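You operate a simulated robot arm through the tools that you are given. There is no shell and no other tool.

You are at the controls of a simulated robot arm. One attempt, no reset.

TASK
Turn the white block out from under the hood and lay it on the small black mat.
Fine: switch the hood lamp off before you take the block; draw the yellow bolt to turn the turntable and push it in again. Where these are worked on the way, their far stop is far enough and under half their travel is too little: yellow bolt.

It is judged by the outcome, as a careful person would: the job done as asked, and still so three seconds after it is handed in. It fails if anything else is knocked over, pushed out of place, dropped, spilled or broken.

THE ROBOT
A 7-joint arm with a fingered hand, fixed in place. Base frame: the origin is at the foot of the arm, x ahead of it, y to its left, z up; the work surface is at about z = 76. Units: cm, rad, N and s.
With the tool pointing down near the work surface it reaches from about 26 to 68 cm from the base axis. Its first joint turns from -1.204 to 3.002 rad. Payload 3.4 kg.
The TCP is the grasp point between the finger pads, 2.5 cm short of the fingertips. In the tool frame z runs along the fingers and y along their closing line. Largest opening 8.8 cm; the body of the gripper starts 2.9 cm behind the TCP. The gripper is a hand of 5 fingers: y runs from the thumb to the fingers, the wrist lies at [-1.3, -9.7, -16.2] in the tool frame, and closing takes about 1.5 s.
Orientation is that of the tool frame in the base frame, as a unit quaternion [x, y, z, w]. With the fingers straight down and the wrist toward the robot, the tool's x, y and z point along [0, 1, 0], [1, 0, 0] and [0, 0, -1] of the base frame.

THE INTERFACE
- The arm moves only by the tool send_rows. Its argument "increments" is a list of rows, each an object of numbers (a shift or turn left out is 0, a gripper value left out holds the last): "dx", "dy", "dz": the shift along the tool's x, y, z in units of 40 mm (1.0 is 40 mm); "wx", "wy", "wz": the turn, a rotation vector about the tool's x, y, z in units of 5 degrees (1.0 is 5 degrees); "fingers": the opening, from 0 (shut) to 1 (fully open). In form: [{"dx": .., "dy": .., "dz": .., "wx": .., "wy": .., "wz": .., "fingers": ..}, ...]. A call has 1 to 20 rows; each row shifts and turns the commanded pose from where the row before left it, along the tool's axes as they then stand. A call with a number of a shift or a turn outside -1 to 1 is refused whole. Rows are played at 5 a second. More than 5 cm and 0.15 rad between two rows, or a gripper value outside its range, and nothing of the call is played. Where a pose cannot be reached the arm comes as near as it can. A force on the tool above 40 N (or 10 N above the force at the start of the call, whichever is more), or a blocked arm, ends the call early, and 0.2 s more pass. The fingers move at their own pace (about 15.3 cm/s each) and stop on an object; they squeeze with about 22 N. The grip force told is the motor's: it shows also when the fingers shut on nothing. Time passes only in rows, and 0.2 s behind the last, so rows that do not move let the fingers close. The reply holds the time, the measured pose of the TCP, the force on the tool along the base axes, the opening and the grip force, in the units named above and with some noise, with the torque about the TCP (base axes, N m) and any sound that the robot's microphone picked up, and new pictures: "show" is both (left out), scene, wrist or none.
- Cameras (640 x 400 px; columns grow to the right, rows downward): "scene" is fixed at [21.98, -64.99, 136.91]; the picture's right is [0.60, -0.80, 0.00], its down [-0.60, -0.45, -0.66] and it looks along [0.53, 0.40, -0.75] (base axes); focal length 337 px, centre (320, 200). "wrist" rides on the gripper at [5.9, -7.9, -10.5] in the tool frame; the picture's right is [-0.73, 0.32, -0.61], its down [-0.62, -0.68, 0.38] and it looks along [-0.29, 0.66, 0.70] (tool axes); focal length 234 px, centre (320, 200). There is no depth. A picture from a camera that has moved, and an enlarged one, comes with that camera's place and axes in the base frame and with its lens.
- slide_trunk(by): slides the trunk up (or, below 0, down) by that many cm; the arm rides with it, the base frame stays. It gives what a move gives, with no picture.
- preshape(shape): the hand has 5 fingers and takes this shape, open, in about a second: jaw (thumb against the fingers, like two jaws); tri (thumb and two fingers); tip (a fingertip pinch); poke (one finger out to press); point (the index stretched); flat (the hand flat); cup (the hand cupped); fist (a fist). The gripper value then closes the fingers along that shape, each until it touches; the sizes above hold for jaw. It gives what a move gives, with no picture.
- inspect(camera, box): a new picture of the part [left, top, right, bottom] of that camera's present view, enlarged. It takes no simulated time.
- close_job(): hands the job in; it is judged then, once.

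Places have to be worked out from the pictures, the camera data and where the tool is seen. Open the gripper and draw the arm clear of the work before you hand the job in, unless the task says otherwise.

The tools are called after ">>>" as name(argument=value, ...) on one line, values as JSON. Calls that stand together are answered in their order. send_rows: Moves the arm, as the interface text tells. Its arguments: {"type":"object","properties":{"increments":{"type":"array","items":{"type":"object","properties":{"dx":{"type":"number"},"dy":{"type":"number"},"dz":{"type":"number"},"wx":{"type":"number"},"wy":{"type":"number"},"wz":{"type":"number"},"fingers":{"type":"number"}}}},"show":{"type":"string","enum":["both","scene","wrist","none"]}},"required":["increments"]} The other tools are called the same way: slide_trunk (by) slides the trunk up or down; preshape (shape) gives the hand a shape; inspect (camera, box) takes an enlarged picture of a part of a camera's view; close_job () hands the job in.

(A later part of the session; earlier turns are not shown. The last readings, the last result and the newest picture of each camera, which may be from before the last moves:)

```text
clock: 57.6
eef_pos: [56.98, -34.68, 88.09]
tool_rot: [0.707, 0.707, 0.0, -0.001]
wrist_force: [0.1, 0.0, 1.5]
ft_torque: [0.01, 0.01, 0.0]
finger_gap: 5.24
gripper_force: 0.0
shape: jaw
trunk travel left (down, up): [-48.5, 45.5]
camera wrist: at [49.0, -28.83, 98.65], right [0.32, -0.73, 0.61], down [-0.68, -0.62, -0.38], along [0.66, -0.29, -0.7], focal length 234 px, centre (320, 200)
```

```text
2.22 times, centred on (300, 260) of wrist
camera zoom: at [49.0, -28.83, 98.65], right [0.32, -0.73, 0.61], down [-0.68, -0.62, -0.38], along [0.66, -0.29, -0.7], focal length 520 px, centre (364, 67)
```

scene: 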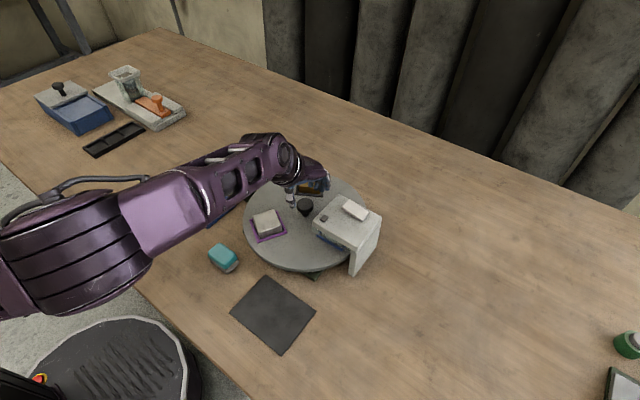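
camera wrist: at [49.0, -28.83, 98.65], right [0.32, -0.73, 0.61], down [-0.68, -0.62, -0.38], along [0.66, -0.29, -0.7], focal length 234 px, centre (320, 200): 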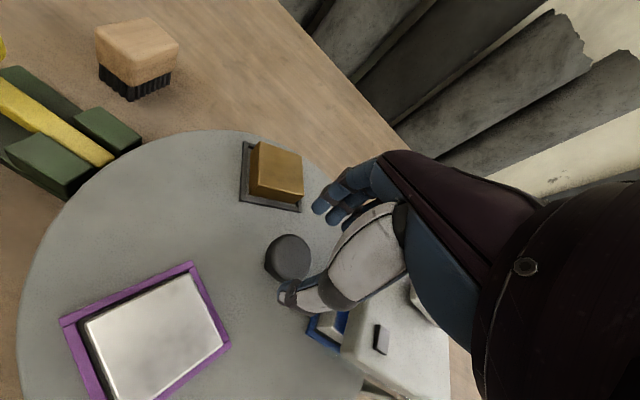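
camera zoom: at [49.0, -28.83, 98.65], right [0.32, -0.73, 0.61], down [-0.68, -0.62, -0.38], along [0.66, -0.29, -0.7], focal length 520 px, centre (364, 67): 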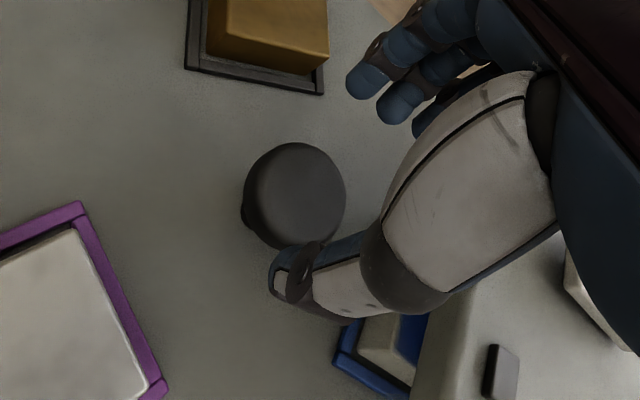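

Yaw 0 is reachable at z=88. To keep the knuckles clear of the gold block and the hood, I'll twist in strokes between about −5° and −35°, gripping the cap with the fingertips at TCP z≈84.2. Descending now with a 4.6 cm opening.

>>> send_rows(increments=[{"wz": 1, "fingers": 0.53}, {"dx": -0.044, "dy": -0.016}, {"dz": 0.2}, {"dz": 0.25}, {"dz": 0.25}, {"dz": 0.25}, {"dx": 0}, {"dx": 0}], show="both")

>>> inspect(camera="scene", box=[260, 160, 360, 240])

>>> inspect(camera="wrist", box=[220, 170, 400, 330])

```text
clock: 59.4
eef_pos: [56.87, -34.75, 84.31]
tool_rot: [0.737, 0.676, 0.0, -0.001]
wrist_force: [-0.1, 0.8, -0.9]
ft_torque: [-0.02, 0.0, -0.02]
finger_gap: 4.72
gripper_force: 0.0
shape: jaw
trunk travel left (down, up): [-48.5, 45.5]
camera wrist: at [49.5, -28.34, 94.82], right [0.26, -0.75, 0.61], down [-0.73, -0.56, -0.38], along [0.63, -0.35, -0.7], focal length 234 px, centre (320, 200)
```

scene: 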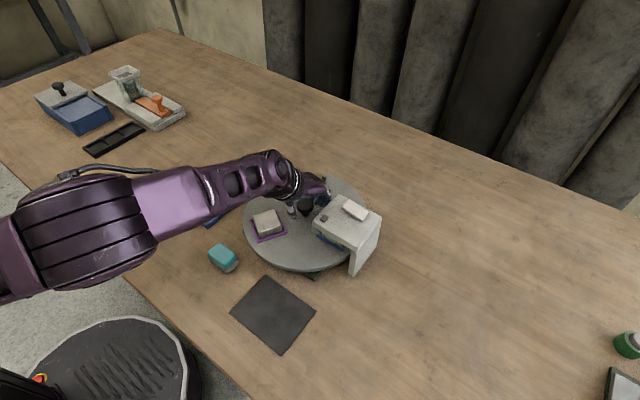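
wrist: 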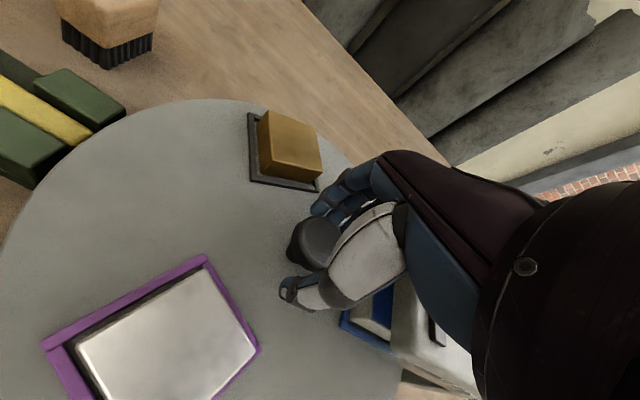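

```text
5.00 times, centred on (310, 200) of scene
camera zoom: at [21.98, -64.99, 136.91], right [0.6, -0.8, 0.0], down [-0.6, -0.45, -0.66], along [0.53, 0.4, -0.75], focal length 1686 px, centre (370, 200)
```

zoom: 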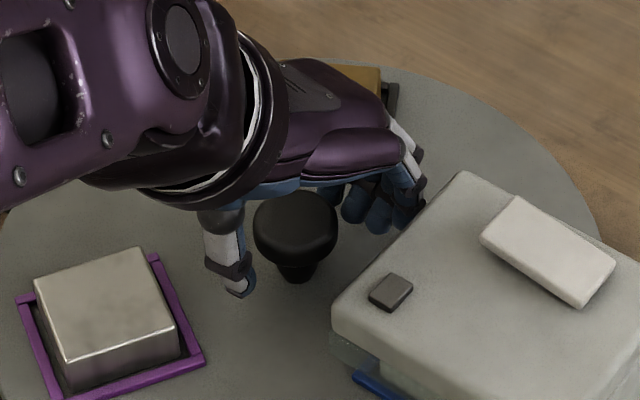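

```text
2.50 times, centred on (310, 250) of wrist
camera zoom: at [49.5, -28.34, 94.82], right [0.26, -0.75, 0.61], down [-0.73, -0.56, -0.38], along [0.63, -0.35, -0.7], focal length 585 px, centre (345, 75)
```

zoom: 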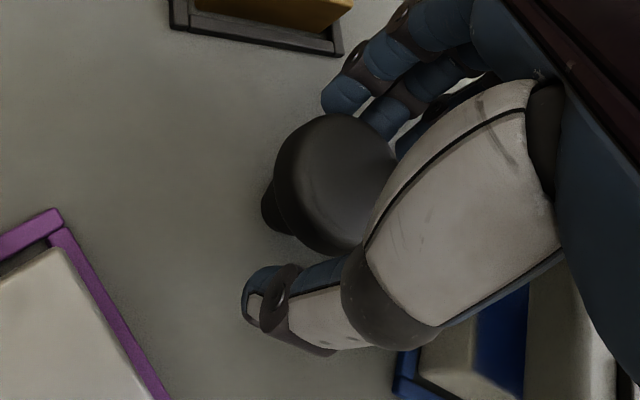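

The cap sits centrally between thumb and fingers with clearance all round. Closing on it.

>>> send_rows(increments=[{"fingers": 0.42}, {"fingers": 0.35}, {"fingers": 0.2}, {"fingers": 0}, {"dx": 0}, {"dx": 0}, {"dx": 0}, {"dx": 0}], show="both")

>>> inspect(camera="scene", box=[260, 160, 360, 240])

>>> inspect(camera="wrist", box=[220, 170, 400, 330])

```text
clock: 61.2
eef_pos: [56.92, -34.89, 84.11]
tool_rot: [0.738, 0.675, -0.001, -0.001]
wrist_force: [-7.3, 3.6, -11.8]
ft_torque: [0.06, 0.11, 0.05]
finger_gap: 2.52
gripper_force: 22.1
shape: jaw
trunk travel left (down, up): [-48.5, 45.5]
camera wrist: at [49.5, -28.37, 94.74], right [0.26, -0.75, 0.61], down [-0.73, -0.56, -0.38], along [0.63, -0.35, -0.7], focal length 234 px, centre (320, 200)
```

scene: 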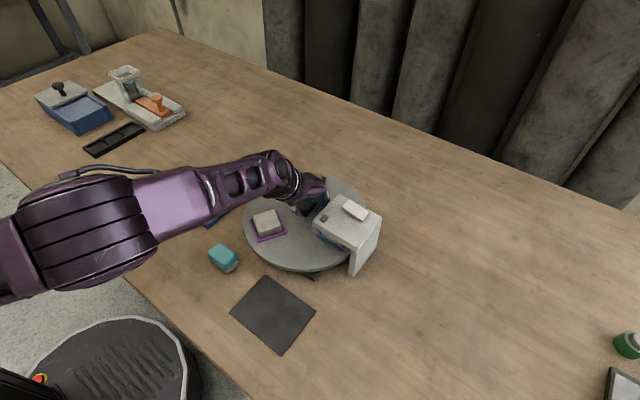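
wrist: 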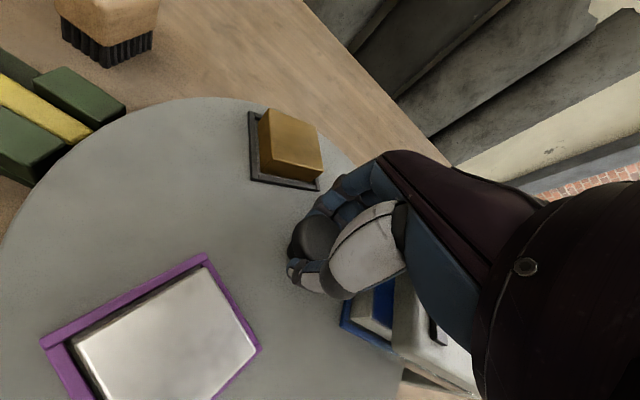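

```text
5.00 times, centred on (310, 200) of scene
camera zoom: at [21.98, -64.99, 136.91], right [0.6, -0.8, 0.0], down [-0.6, -0.45, -0.66], along [0.53, 0.4, -0.75], focal length 1686 px, centre (370, 200)
```

zoom: 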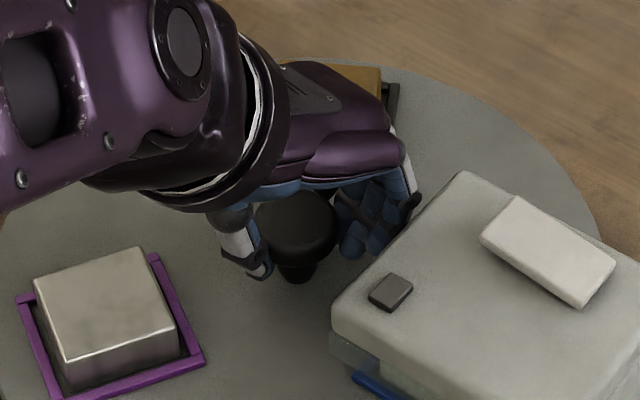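

```text
2.50 times, centred on (310, 250) of wrist
camera zoom: at [49.5, -28.37, 94.74], right [0.26, -0.75, 0.61], down [-0.73, -0.56, -0.38], along [0.63, -0.35, -0.7], focal length 585 px, centre (345, 75)
```

zoom: 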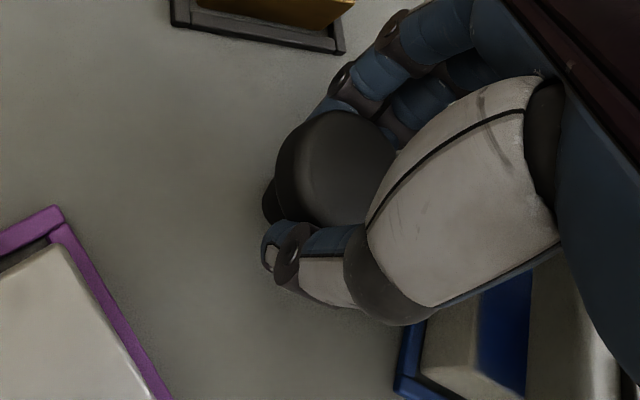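

Gripped firmly (gap 2.5 cm, 22 N). Starting a slow clockwise twist, first a test of about 10°.

>>> send_rows(increments=[{"wz": 0.5}, {"wz": 0.5}, {"wz": 0.5}, {"wz": 0.5}, {"dx": 0}], show="both")

>>> inspect(camera="scene", box=[230, 150, 390, 290])

```text
clock: 62.4
eef_pos: [57.01, -34.76, 84.32]
tool_rot: [0.794, 0.608, 0.0, -0.001]
wrist_force: [-6.6, 3.5, -14.7]
ft_torque: [0.08, 0.17, -0.02]
finger_gap: 2.46
gripper_force: 22.0
shape: jaw
trunk travel left (down, up): [-48.5, 45.5]
camera wrist: at [50.82, -27.2, 94.75], right [0.12, -0.79, 0.61], down [-0.82, -0.42, -0.38], along [0.56, -0.45, -0.7], focal length 234 px, centre (320, 200)
```

scene: 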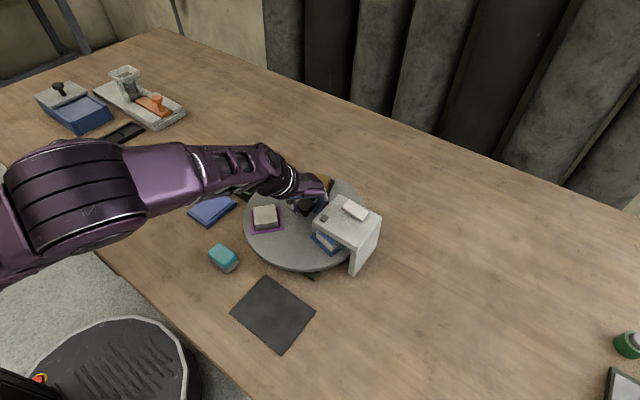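
wrist: 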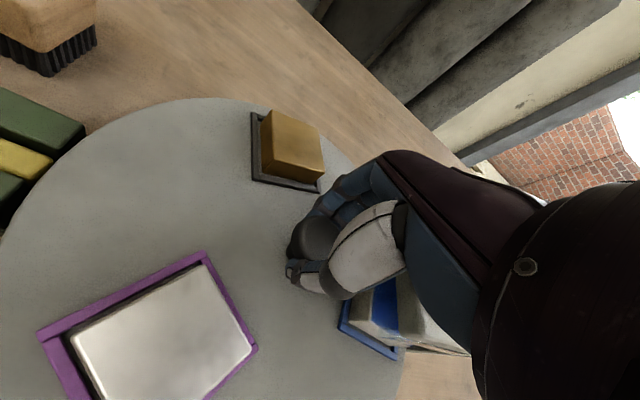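

```text
2.86 times, centred on (310, 220) of scene
camera zoom: at [21.98, -64.99, 136.91], right [0.6, -0.8, 0.0], down [-0.6, -0.45, -0.66], along [0.53, 0.4, -0.75], focal length 964 px, centre (349, 143)
```

zoom: 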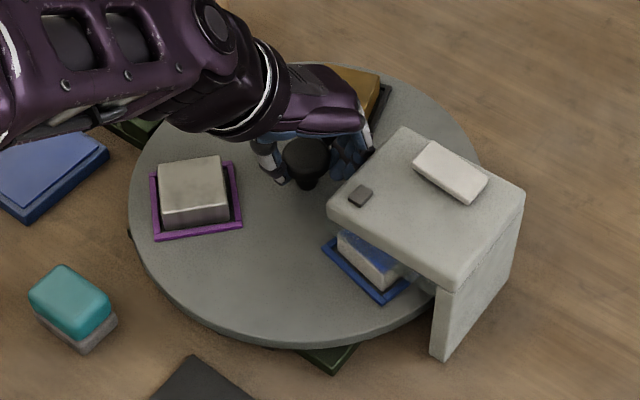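

The disc turns with the hand without slip and the white block (with a blue band) starts to emerge. Continuing the stroke another ~20°.

>>> send_rows(increments=[{"wz": 0.5}, {"wz": 0.5}, {"wz": 0.5}, {"wz": 0.5}, {"wz": 0.5}, {"wz": 0.5}, {"wz": 0.5}, {"wz": 0.5}, {"dx": 0}], show="both")

>>> inspect(camera="scene", box=[230, 150, 390, 290])

>>> inspect(camera="wrist", box=[220, 170, 480, 400])

```text
clock: 64.4
eef_pos: [57.06, -34.86, 84.12]
tool_rot: [0.887, 0.461, 0.0, -0.001]
wrist_force: [-2.3, 5.6, -14.2]
ft_torque: [0.11, 0.09, -0.02]
finger_gap: 2.46
gripper_force: 22.1
shape: jaw
trunk travel left (down, up): [-48.5, 45.5]
camera wrist: at [53.87, -25.55, 94.74], right [-0.15, -0.78, 0.61], down [-0.92, -0.12, -0.38], along [0.37, -0.61, -0.7], focal length 234 px, centre (320, 200)
```

scene: 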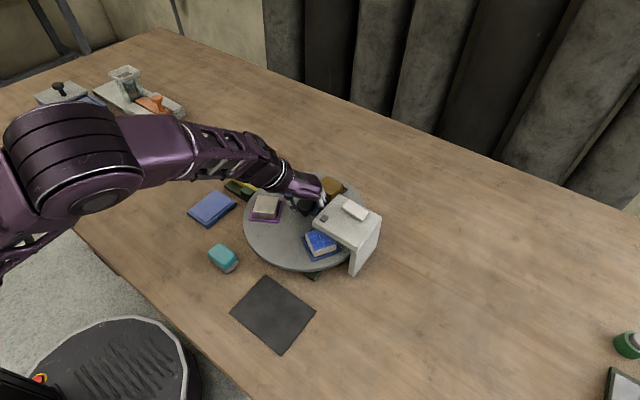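
wrist: 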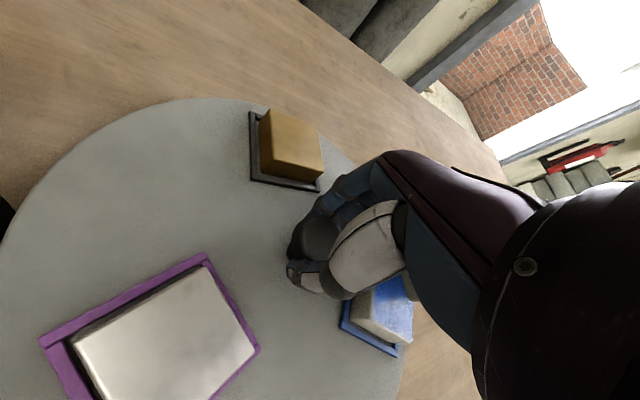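

```text
2.86 times, centred on (310, 220) of scene
camera zoom: at [21.98, -64.99, 136.91], right [0.6, -0.8, 0.0], down [-0.6, -0.45, -0.66], along [0.53, 0.4, -0.75], focal length 964 px, centre (349, 143)
```

zoom: 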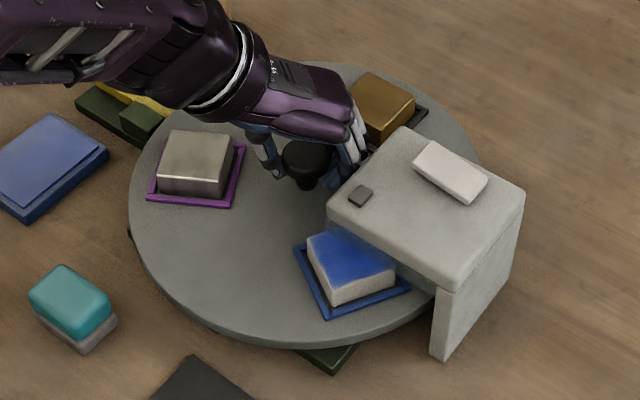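

```text
1.74 times, centred on (350, 285) of wrist
camera zoom: at [53.87, -25.55, 94.74], right [-0.15, -0.78, 0.61], down [-0.92, -0.12, -0.38], along [0.37, -0.61, -0.7], focal length 407 px, centre (268, 52)
```

zoom: 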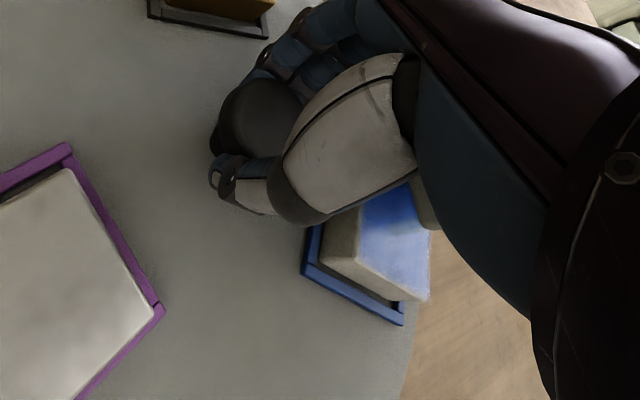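

>>> inspect(camera="scene", box=[285, 170, 355, 220])

```text
8.00 times, centred on (320, 195) of scene
camera zoom: at [21.98, -64.99, 136.91], right [0.6, -0.8, 0.0], down [-0.6, -0.45, -0.66], along [0.53, 0.4, -0.75], focal length 2698 px, centre (320, 240)
```

zoom: 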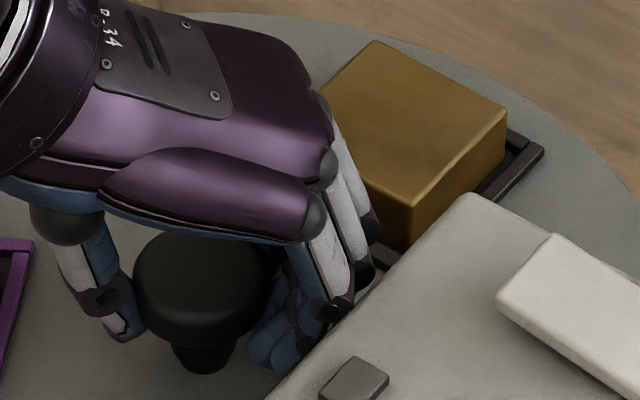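

Knuckles stay about 0.6 cm inside the hood edge. I'll continue this stroke another 10° to yaw −45°.

>>> send_rows(increments=[{"wz": 0.5}, {"wz": 0.5}, {"wz": 0.5}, {"wz": 0.5}, {"dx": 0}], show="scene")

>>> inspect(camera="scene", box=[285, 170, 355, 220])

```text
clock: 65.6
eef_pos: [56.86, -34.92, 84.21]
tool_rot: [0.924, 0.382, -0.002, 0.0]
wrist_force: [-0.7, 5.1, -12.5]
ft_torque: [0.12, 0.04, 0.0]
finger_gap: 2.46
gripper_force: 21.7
shape: jaw
trunk travel left (down, up): [-48.5, 45.5]
```

scene: 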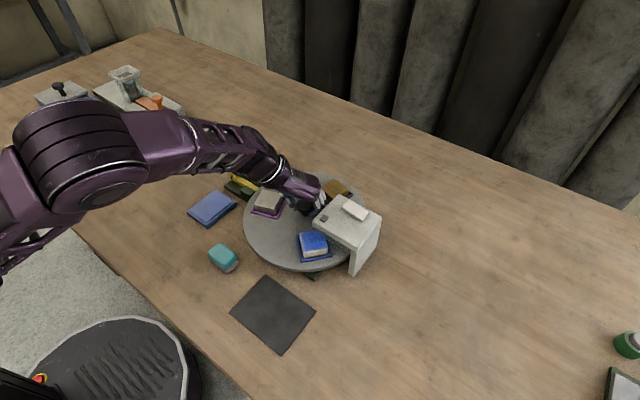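

```text
8.00 times, centred on (320, 195) of scene
camera zoom: at [21.98, -64.99, 136.91], right [0.6, -0.8, 0.0], down [-0.6, -0.45, -0.66], along [0.53, 0.4, -0.75], focal length 2698 px, centre (320, 240)
```

zoom: 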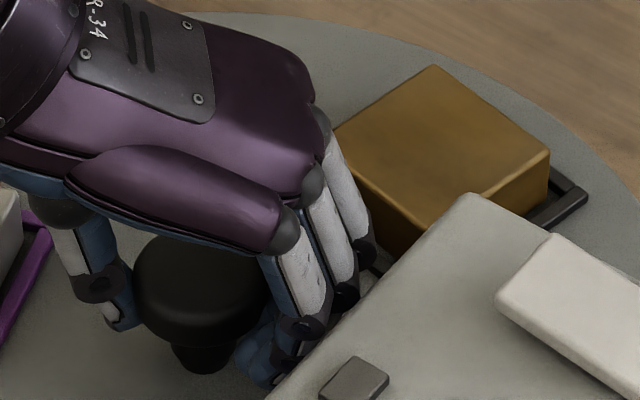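

About 40° turned. I'll release here by opening just enough (4.1 cm) to clear the cap, then lift straight up.

>>> send_rows(increments=[{"fingers": 0.35}, {"fingers": 0.42}, {"fingers": 0.47}, {"dx": 0}, {"dx": 0}, {"dx": 0}], show="none")

>>> inspect(camera="scene", box=[285, 170, 355, 220])

>>> inspect(camera="wrist", box=[240, 170, 400, 310])

```text
clock: 67.0
eef_pos: [56.92, -34.78, 84.41]
tool_rot: [0.924, 0.383, 0.001, 0.0]
wrist_force: [-0.1, 1.1, 0.7]
ft_torque: [-0.08, 0.0, -0.03]
finger_gap: 4.09
gripper_force: 0.1
shape: jaw
trunk travel left (down, up): [-48.5, 45.5]
```

```text
8.00 times, centred on (320, 195) of scene
camera zoom: at [21.98, -64.99, 136.91], right [0.6, -0.8, 0.0], down [-0.6, -0.45, -0.66], along [0.53, 0.4, -0.75], focal length 2698 px, centre (320, 240)
```

zoom: 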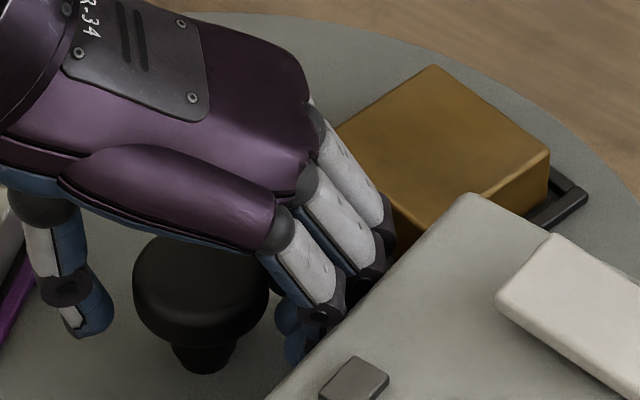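

```text
2.86 times, centred on (320, 240) of wrist
camera zoom: at [55.38, -25.11, 94.87], right [-0.29, -0.74, 0.61], down [-0.92, 0.04, -0.38], along [0.26, -0.67, -0.7], focal length 669 px, centre (320, 86)
```

zoom: 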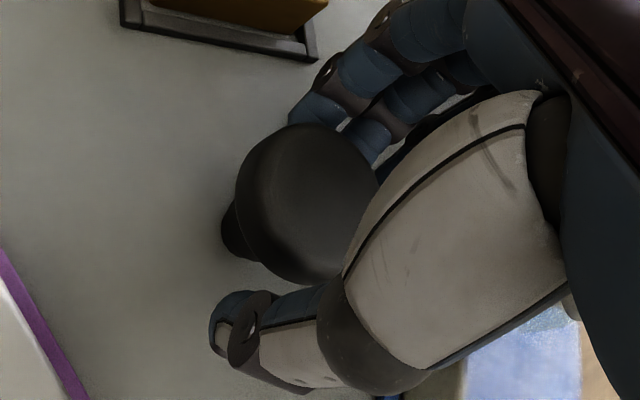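

>>> send_rows(increments=[{"dz": -0.1}, {"dz": -0.12}, {"dz": -0.15}, {"dz": -0.2}, {"dx": 0}], show="scene")

>>> inspect(camera="scene", box=[230, 150, 390, 290])

```text
clock: 68.2
eef_pos: [56.89, -34.84, 86.61]
tool_rot: [0.924, 0.383, -0.001, 0.0]
wrist_force: [0.2, -0.7, 0.2]
ft_torque: [0.0, 0.04, -0.06]
finger_gap: 4.07
gripper_force: 0.1
shape: jaw
trunk travel left (down, up): [-48.5, 45.5]
```

scene: 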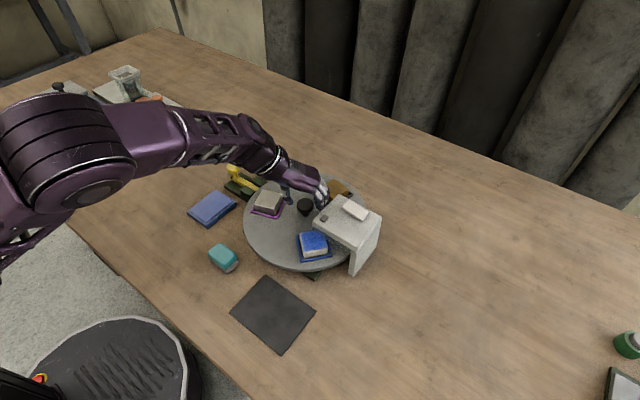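

```text
2.86 times, centred on (310, 220) of scene
camera zoom: at [21.98, -64.99, 136.91], right [0.6, -0.8, 0.0], down [-0.6, -0.45, -0.66], along [0.53, 0.4, -0.75], focal length 964 px, centre (349, 143)
```

zoom: 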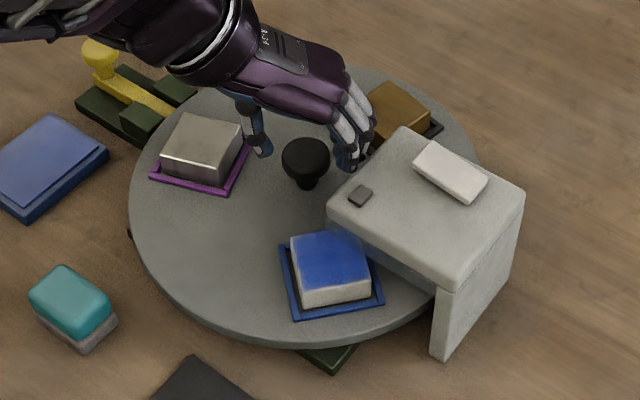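

Clear of the cap, and the disc stayed put at about −40°. I'll rise a little more and swing the hand back to yaw −5° for the second stroke.

>>> send_rows(increments=[{"dz": -0.4}, {"wz": -1}, {"wz": -1}, {"wz": -1}, {"wz": -1}, {"wz": -1}, {"wz": -1}, {"wz": -1}, {"wz": -1, "fingers": 0.53}, {"dx": 0}], show="both")

>>> inspect(camera="scene", box=[230, 150, 390, 290])

>>> inspect(camera="wrist", box=[220, 170, 400, 330])

```text
clock: 70.4
eef_pos: [56.94, -34.74, 88.15]
tool_rot: [0.737, 0.676, 0.0, 0.0]
wrist_force: [0.0, -0.5, -0.8]
ft_torque: [0.0, 0.04, 0.0]
finger_gap: 4.63
gripper_force: 0.0
shape: jaw
trunk travel left (down, up): [-48.5, 45.5]
camera wrist: at [49.48, -28.33, 98.72], right [0.26, -0.75, 0.61], down [-0.73, -0.56, -0.38], along [0.63, -0.35, -0.7], focal length 234 px, centre (320, 200)
```

scene: 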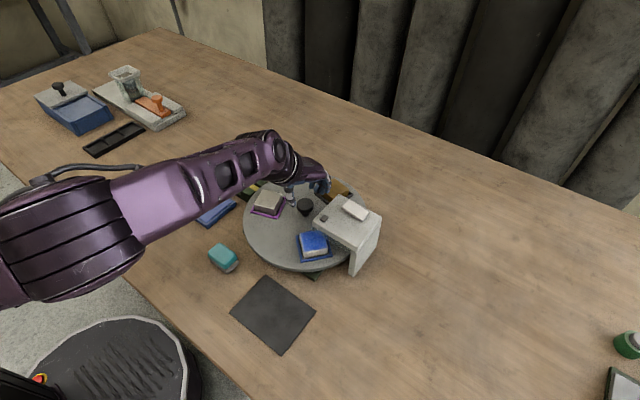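
wrist: 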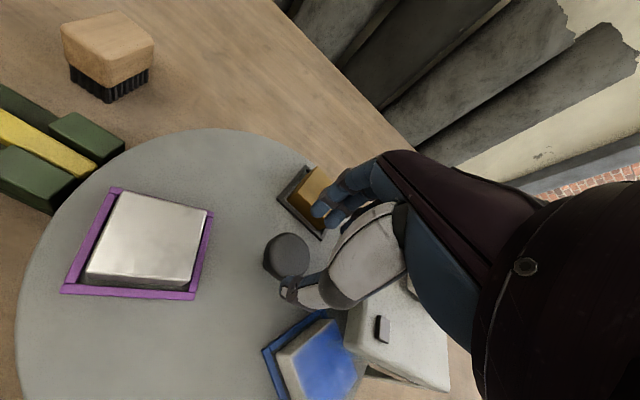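

```text
2.86 times, centred on (310, 220) of scene
camera zoom: at [21.98, -64.99, 136.91], right [0.6, -0.8, 0.0], down [-0.6, -0.45, -0.66], along [0.53, 0.4, -0.75], focal length 964 px, centre (349, 143)
```

zoom: 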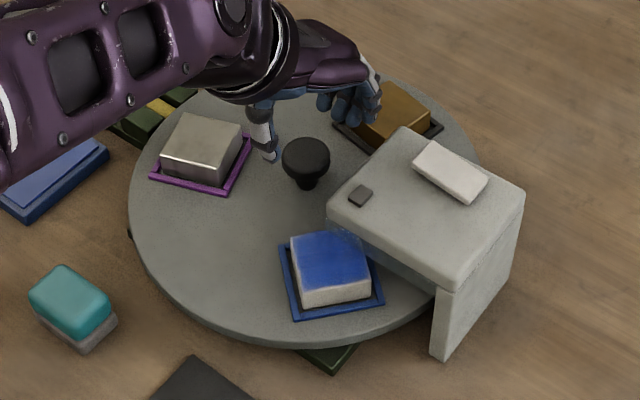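

```text
2.50 times, centred on (310, 250) of wrist
camera zoom: at [49.48, -28.33, 98.72], right [0.26, -0.75, 0.61], down [-0.73, -0.56, -0.38], along [0.63, -0.35, -0.7], focal length 585 px, centre (345, 75)
```

zoom: 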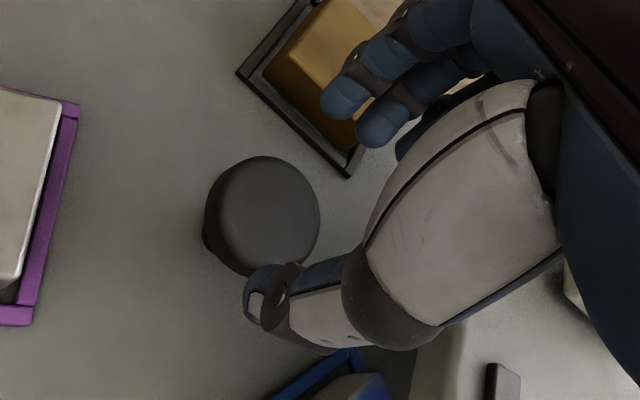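

The knob is centered between the jaws (56.84, −34.83). Descending for the second stroke and gripping again.

>>> send_rows(increments=[{"dz": 0.2}, {"dz": 0.25}, {"dz": 0.25}, {"dz": 0.28}, {"dx": 0}], show="none")

>>> inspect(camera="wrist", box=[220, 150, 400, 310])

>>> inspect(camera="scene", box=[285, 160, 355, 220])

```text
clock: 71.6
eef_pos: [56.84, -34.86, 84.32]
tool_rot: [0.737, 0.676, 0.0, 0.0]
wrist_force: [0.1, 0.3, -0.6]
ft_torque: [-0.01, 0.04, 0.01]
finger_gap: 4.62
gripper_force: 0.0
shape: jaw
trunk travel left (down, up): [-48.5, 45.5]
```

```text
2.50 times, centred on (310, 230) of wrist
camera zoom: at [49.47, -28.37, 94.77], right [0.26, -0.75, 0.61], down [-0.73, -0.56, -0.38], along [0.63, -0.35, -0.7], focal length 585 px, centre (345, 125)
```

zoom: 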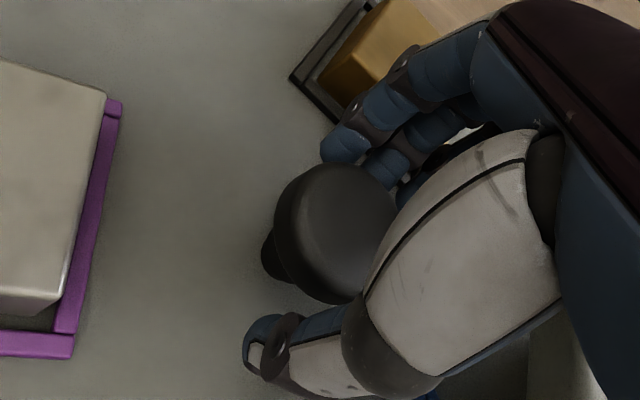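

```text
6.67 times, centred on (320, 190) of scene
camera zoom: at [21.98, -64.99, 136.91], right [0.6, -0.8, 0.0], down [-0.6, -0.45, -0.66], along [0.53, 0.4, -0.75], focal length 2248 px, centre (320, 267)
```

zoom: 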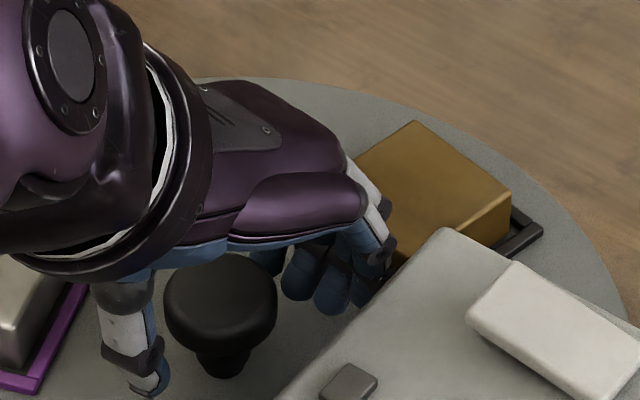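

No contact with the gold block or hood. Closing and then twisting another stroke.

>>> send_rows(increments=[{"fingers": 0.42}, {"fingers": 0.35}, {"fingers": 0.2}, {"fingers": 0}, {"dx": 0}, {"dx": 0}, {"dx": 0}, {"dx": 0}], show="none")

>>> send_rows(increments=[{"wz": 0.5}, {"wz": 0.5}, {"wz": 0.5}, {"wz": 0.5}, {"wz": 0.5}, {"wz": 0.5}, {"wz": 0.5}, {"wz": 0.5}, {"dx": 0}], show="both")

>>> inspect(camera="scene", box=[230, 150, 390, 290])

```text
clock: 73.4
eef_pos: [56.78, -34.98, 84.12]
tool_rot: [0.738, 0.675, 0.0, -0.001]
wrist_force: [-9.7, 3.1, -13.1]
ft_torque: [0.0, 0.12, 0.02]
finger_gap: 2.48
gripper_force: 22.2
shape: jaw
trunk travel left (down, up): [-48.5, 45.5]
```

```text
clock: 75.4
eef_pos: [57.0, -34.94, 84.16]
tool_rot: [0.844, 0.537, 0.0, 0.0]
wrist_force: [-9.5, 4.3, -16.0]
ft_torque: [0.06, 0.16, 0.02]
finger_gap: 2.42
gripper_force: 22.2
shape: jaw
trunk travel left (down, up): [-48.5, 45.5]
camera wrist: at [52.25, -26.27, 94.71], right [-0.01, -0.8, 0.61], down [-0.88, -0.28, -0.38], along [0.47, -0.54, -0.7], focal length 234 px, centre (320, 200)
```

scene: 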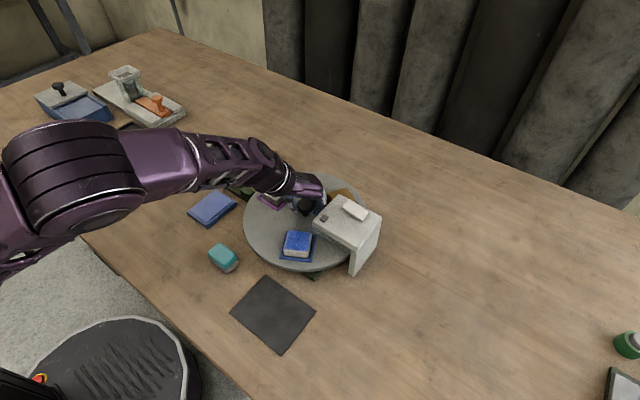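
wrist: 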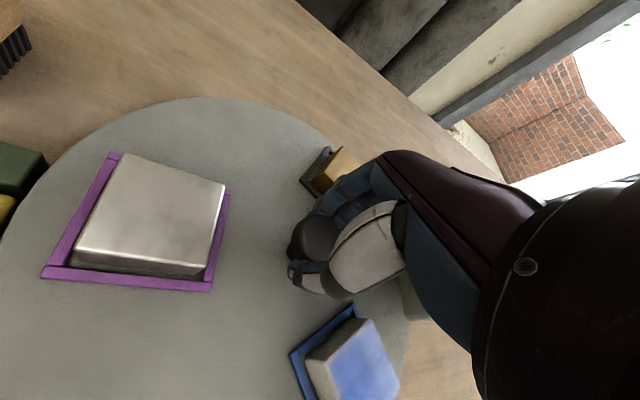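

```text
2.86 times, centred on (310, 220) of scene
camera zoom: at [21.98, -64.99, 136.91], right [0.6, -0.8, 0.0], down [-0.6, -0.45, -0.66], along [0.53, 0.4, -0.75], focal length 964 px, centre (349, 143)
```

zoom: 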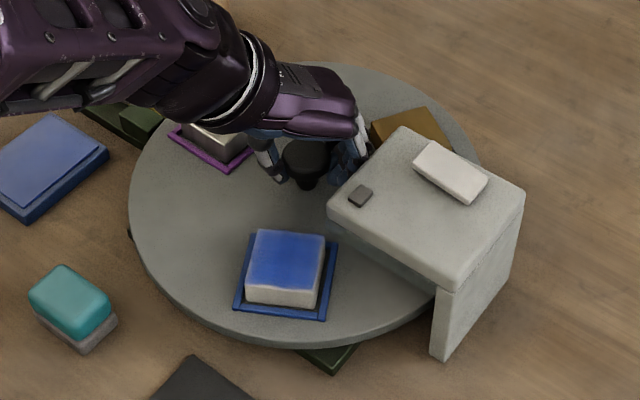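

60° turned, with no abnormal torque. Continuing the stroke; I'll watch for the gold block passing under the hood.

>>> send_rows(increments=[{"wz": 0.5}, {"wz": 0.5}, {"wz": 0.5}, {"wz": 0.5}, {"wz": 0.5}, {"wz": 0.5}, {"wz": 0.5}, {"wz": 0.5}, {"dx": 0}], show="both")

>>> inspect(camera="scene", box=[230, 150, 390, 290])

```text
clock: 77.4
eef_pos: [57.03, -34.84, 84.2]
tool_rot: [0.924, 0.382, -0.001, 0.0]
wrist_force: [-5.9, 7.0, -17.2]
ft_torque: [0.12, 0.1, 0.02]
finger_gap: 2.42
gripper_force: 22.3
shape: jaw
trunk travel left (down, up): [-48.5, 45.5]
camera wrist: at [55.55, -25.19, 94.71], right [-0.28, -0.74, 0.61], down [-0.92, 0.04, -0.38], along [0.26, -0.67, -0.7], focal length 234 px, centre (320, 200)
```

scene: 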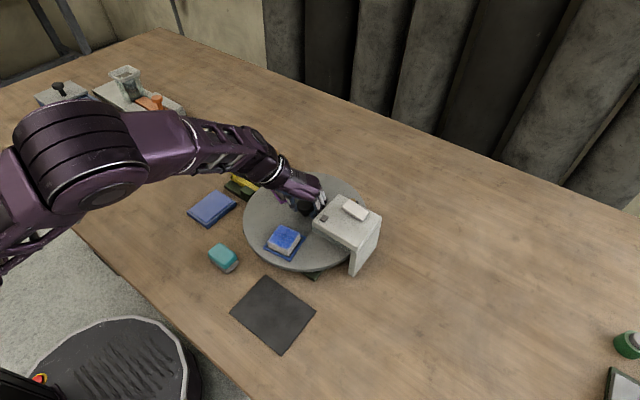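
wrist: 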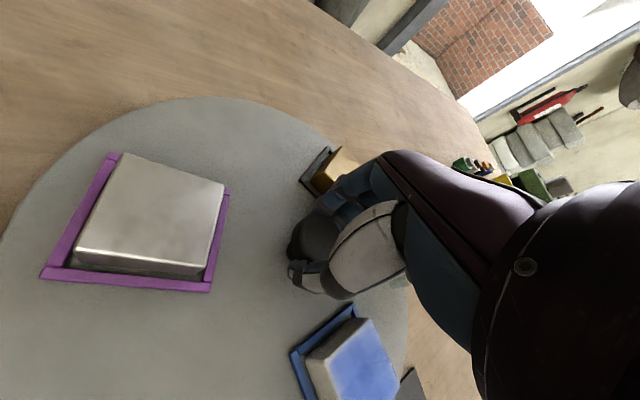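

```text
2.86 times, centred on (310, 220) of scene
camera zoom: at [21.98, -64.99, 136.91], right [0.6, -0.8, 0.0], down [-0.6, -0.45, -0.66], along [0.53, 0.4, -0.75], focal length 964 px, centre (349, 143)
```

zoom: 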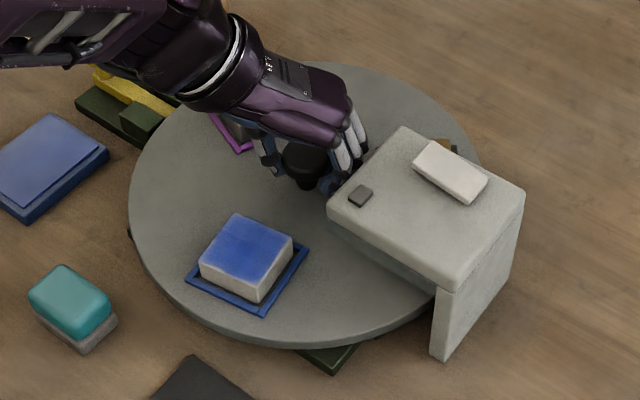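

80° turned; the gold block slides under the hood without contact. Releasing, lifting, and swinging back for the third stroke.

>>> send_rows(increments=[{"fingers": 0.35}, {"fingers": 0.42}, {"fingers": 0.47}, {"dx": 0}, {"dx": 0}, {"dx": 0}, {"dz": -0.1}, {"dz": -0.12}, {"dz": -0.15}, {"dz": -0.2}, {"dz": -0.4}, {"dx": 0}], show="none")

>>> inspect(camera="scene", box=[230, 150, 390, 290])

>>> send_rows(increments=[{"wz": -1}, {"wz": -1}, {"wz": -1}, {"wz": -1}, {"wz": -1}, {"wz": -1}, {"wz": -1}, {"wz": -1, "fingers": 0.53}, {"dx": 0}], show="both")

>>> inspect(camera="scene", box=[230, 150, 390, 290])

>>> inspect(camera="wrist", box=[220, 170, 400, 330])

```text
clock: 80.0
eef_pos: [56.89, -34.85, 88.19]
tool_rot: [0.924, 0.382, 0.0, 0.0]
wrist_force: [1.1, 0.8, 0.0]
ft_torque: [-0.03, 0.04, -0.02]
finger_gap: 4.07
gripper_force: 0.0
shape: jaw
trunk travel left (down, up): [-48.5, 45.5]
```

```text
2.86 times, centred on (310, 220) of scene
camera zoom: at [21.98, -64.99, 136.91], right [0.6, -0.8, 0.0], down [-0.6, -0.45, -0.66], along [0.53, 0.4, -0.75], focal length 964 px, centre (349, 143)
```

zoom: 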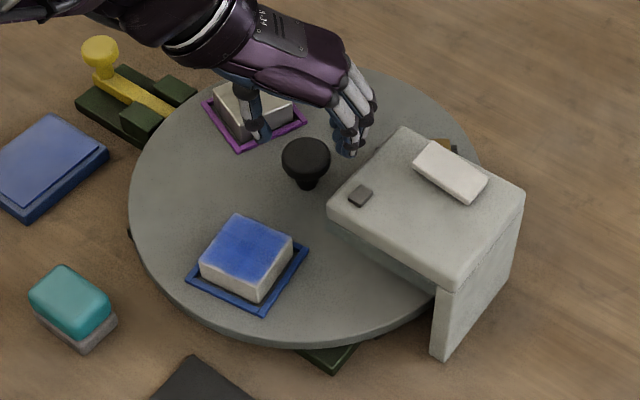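

```text
clock: 82.0
eef_pos: [56.84, -34.9, 88.2]
tool_rot: [0.737, 0.676, 0.0, 0.001]
wrist_force: [-0.1, -0.5, 0.4]
ft_torque: [-0.01, -0.03, 0.02]
finger_gap: 4.61
gripper_force: 0.1
shape: jaw
trunk travel left (down, up): [-48.5, 45.5]
camera wrist: at [49.49, -28.31, 98.7], right [0.26, -0.75, 0.61], down [-0.73, -0.56, -0.38], along [0.63, -0.35, -0.7], focal length 234 px, centre (320, 200)
```

scene: 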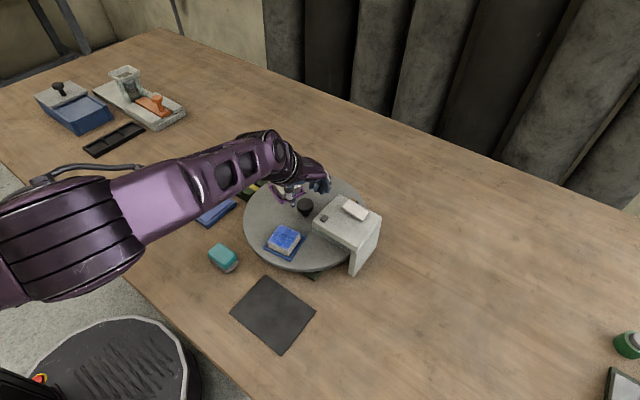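
wrist: 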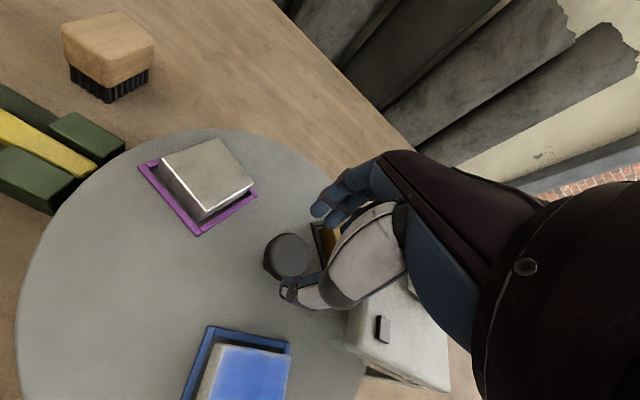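

```text
2.86 times, centred on (310, 220) of scene
camera zoom: at [21.98, -64.99, 136.91], right [0.6, -0.8, 0.0], down [-0.6, -0.45, -0.66], along [0.53, 0.4, -0.75], focal length 964 px, centre (349, 143)
```

zoom: 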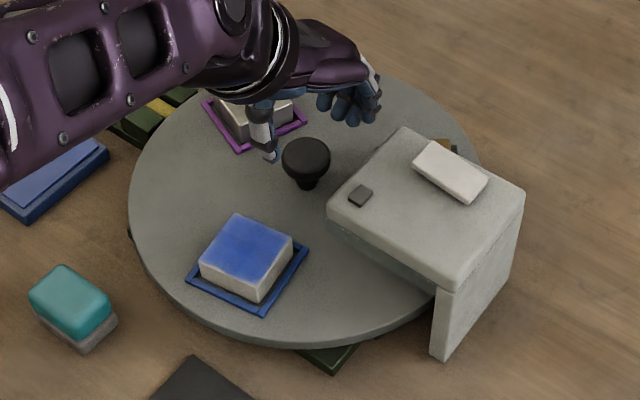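

```text
2.50 times, centred on (310, 250) of wrist
camera zoom: at [49.49, -28.31, 98.7], right [0.26, -0.75, 0.61], down [-0.73, -0.56, -0.38], along [0.63, -0.35, -0.7], focal length 585 px, centre (345, 75)
```

zoom: 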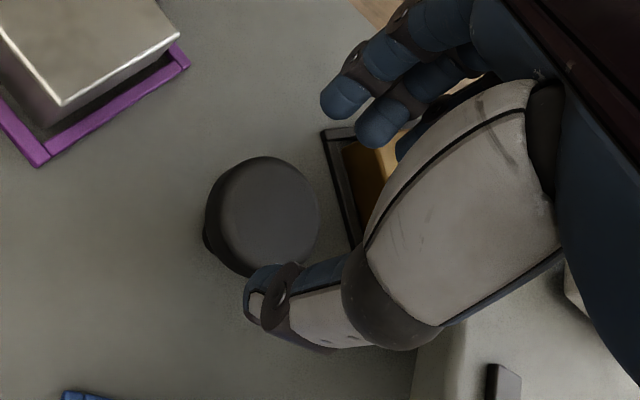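

Alignment is good again. Descending and gripping for the third stroke.

>>> send_rows(increments=[{"dz": 0.2}, {"dz": 0.25}, {"dz": 0.25}, {"dz": 0.29}, {"dx": 0}, {"fingers": 0.42}, {"fingers": 0.35}, {"fingers": 0.2}, {"fingers": 0}, {"dx": 0}, {"dx": 0}, {"dx": 0}, {"dx": 0}], show="none")

>>> send_rows(increments=[{"wz": 0.5}, {"wz": 0.5}, {"wz": 0.5}, {"wz": 0.5}, {"wz": 0.5}, {"wz": 0.5}, {"wz": 0.5}, {"wz": 0.5}, {"wz": 0.5}, {"wz": 0.5}, {"wz": 0.5}, {"wz": 0.5}, {"dx": 0}], show="scene")

>>> inspect(camera="scene", box=[220, 150, 400, 290])

```text
clock: 84.8
eef_pos: [56.88, -34.8, 84.01]
tool_rot: [0.737, 0.675, -0.001, -0.001]
wrist_force: [-10.5, 4.6, -15.3]
ft_torque: [0.05, 0.15, 0.04]
finger_gap: 2.3
gripper_force: 22.3
shape: jaw
trunk travel left (down, up): [-48.5, 45.5]
```

```text
clock: 87.6
eef_pos: [56.99, -34.89, 84.08]
tool_rot: [0.888, 0.461, -0.001, 0.0]
wrist_force: [-8.3, 7.5, -18.3]
ft_torque: [0.07, 0.1, -0.08]
finger_gap: 2.27
gripper_force: 21.8
shape: jaw
trunk travel left (down, up): [-48.5, 45.5]
```

scene: 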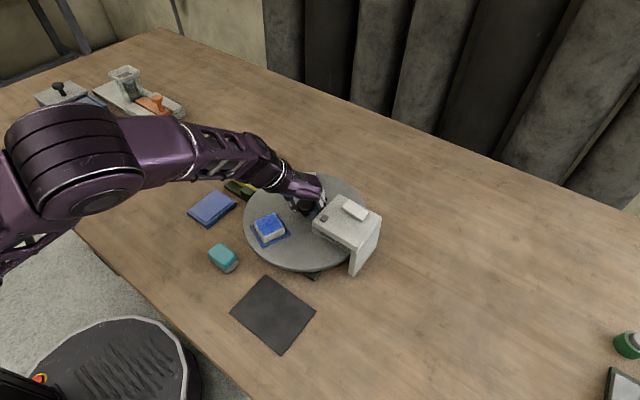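

```text
2.86 times, centred on (310, 220) of scene
camera zoom: at [21.98, -64.99, 136.91], right [0.6, -0.8, 0.0], down [-0.6, -0.45, -0.66], along [0.53, 0.4, -0.75], focal length 964 px, centre (349, 143)
```

zoom: 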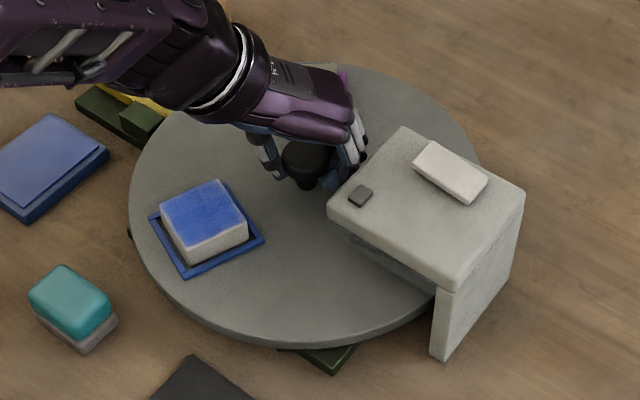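

About 110° turned; the blue tray is nearly where the purple tray was. Turning the last 10° in small steps.

>>> send_rows(increments=[{"wz": 0.5}, {"wz": 0.5}, {"wz": 0.5}, {"wz": 0.5}, {"dx": 0}], show="both")

>>> inspect(camera="scene", box=[220, 150, 400, 290])

```text
clock: 88.8
eef_pos: [56.96, -34.71, 84.1]
tool_rot: [0.924, 0.382, -0.001, 0.0]
wrist_force: [-5.0, 7.3, -16.0]
ft_torque: [0.06, 0.07, 0.06]
finger_gap: 2.27
gripper_force: 21.8
shape: jaw
trunk travel left (down, up): [-48.5, 45.5]
camera wrist: at [55.55, -25.12, 94.62], right [-0.28, -0.74, 0.61], down [-0.92, 0.04, -0.38], along [0.26, -0.67, -0.7], focal length 234 px, centre (320, 200)
```

scene: 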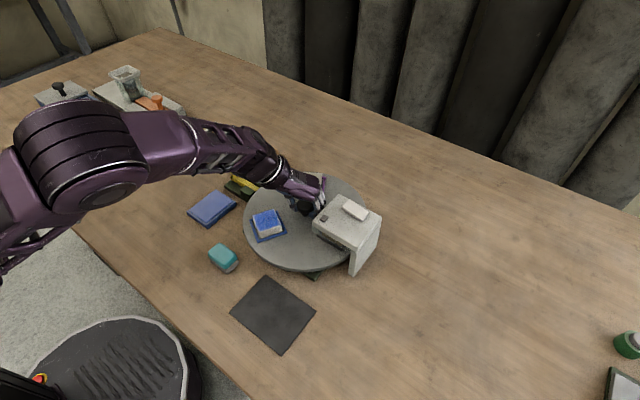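
wrist: 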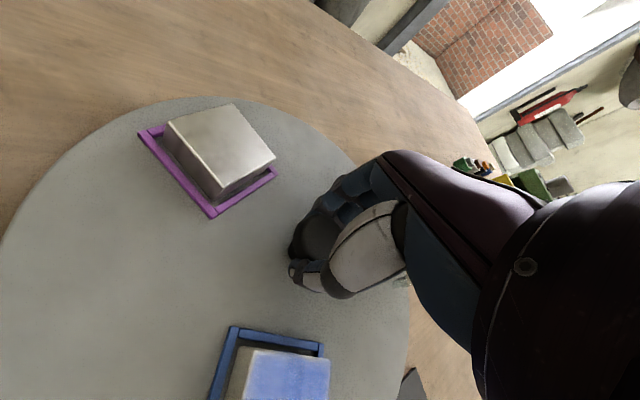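

```text
2.86 times, centred on (310, 220) of scene
camera zoom: at [21.98, -64.99, 136.91], right [0.6, -0.8, 0.0], down [-0.6, -0.45, -0.66], along [0.53, 0.4, -0.75], focal length 964 px, centre (349, 143)
```

zoom: 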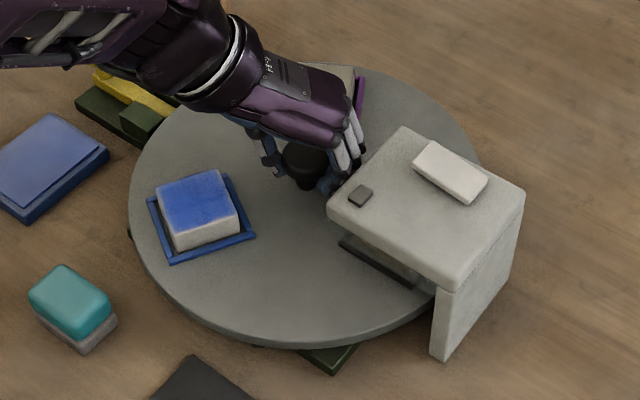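

The blue tray now matches the purple tray's original pixel position, i.e. a 120° turn. Releasing the knob and lifting clear.

>>> send_rows(increments=[{"fingers": 0.35}, {"fingers": 0.42}, {"fingers": 0.47}, {"dx": 0}, {"dx": 0}, {"dx": 0}, {"dz": -0.1}, {"dz": -0.12}, {"dz": -0.15}, {"dz": -0.2}, {"dz": -0.4}, {"dz": -0.5}, {"dz": -0.5}, {"dz": -0.5}, {"dx": 0}], show="both")

>>> inspect(camera="scene", box=[220, 150, 400, 290])

```text
clock: 92.0
eef_pos: [56.9, -34.91, 94.21]
tool_rot: [0.924, 0.382, -0.001, 0.0]
wrist_force: [-0.8, -0.9, 0.1]
ft_torque: [-0.02, 0.02, 0.0]
finger_gap: 4.09
gripper_force: 0.1
shape: jaw
trunk travel left (down, up): [-48.5, 45.5]
camera wrist: at [55.4, -25.18, 104.64], right [-0.29, -0.74, 0.61], down [-0.92, 0.04, -0.38], along [0.26, -0.67, -0.7], focal length 234 px, centre (320, 200)
```

scene: 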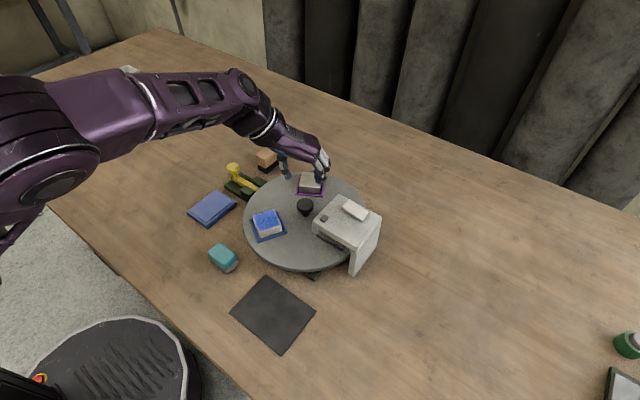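
wrist: 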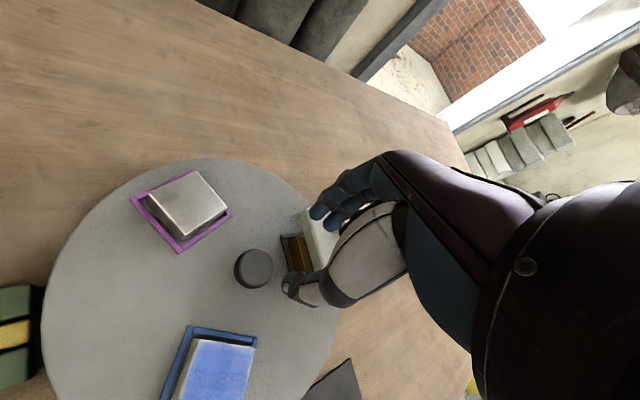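

```text
2.86 times, centred on (310, 220) of scene
camera zoom: at [21.98, -64.99, 136.91], right [0.6, -0.8, 0.0], down [-0.6, -0.45, -0.66], along [0.53, 0.4, -0.75], focal length 964 px, centre (349, 143)
```

zoom: 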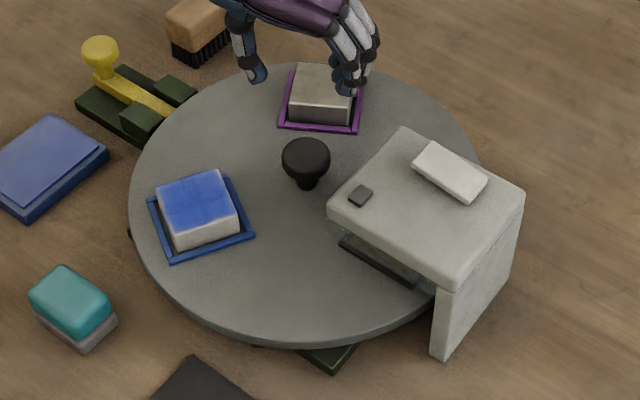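

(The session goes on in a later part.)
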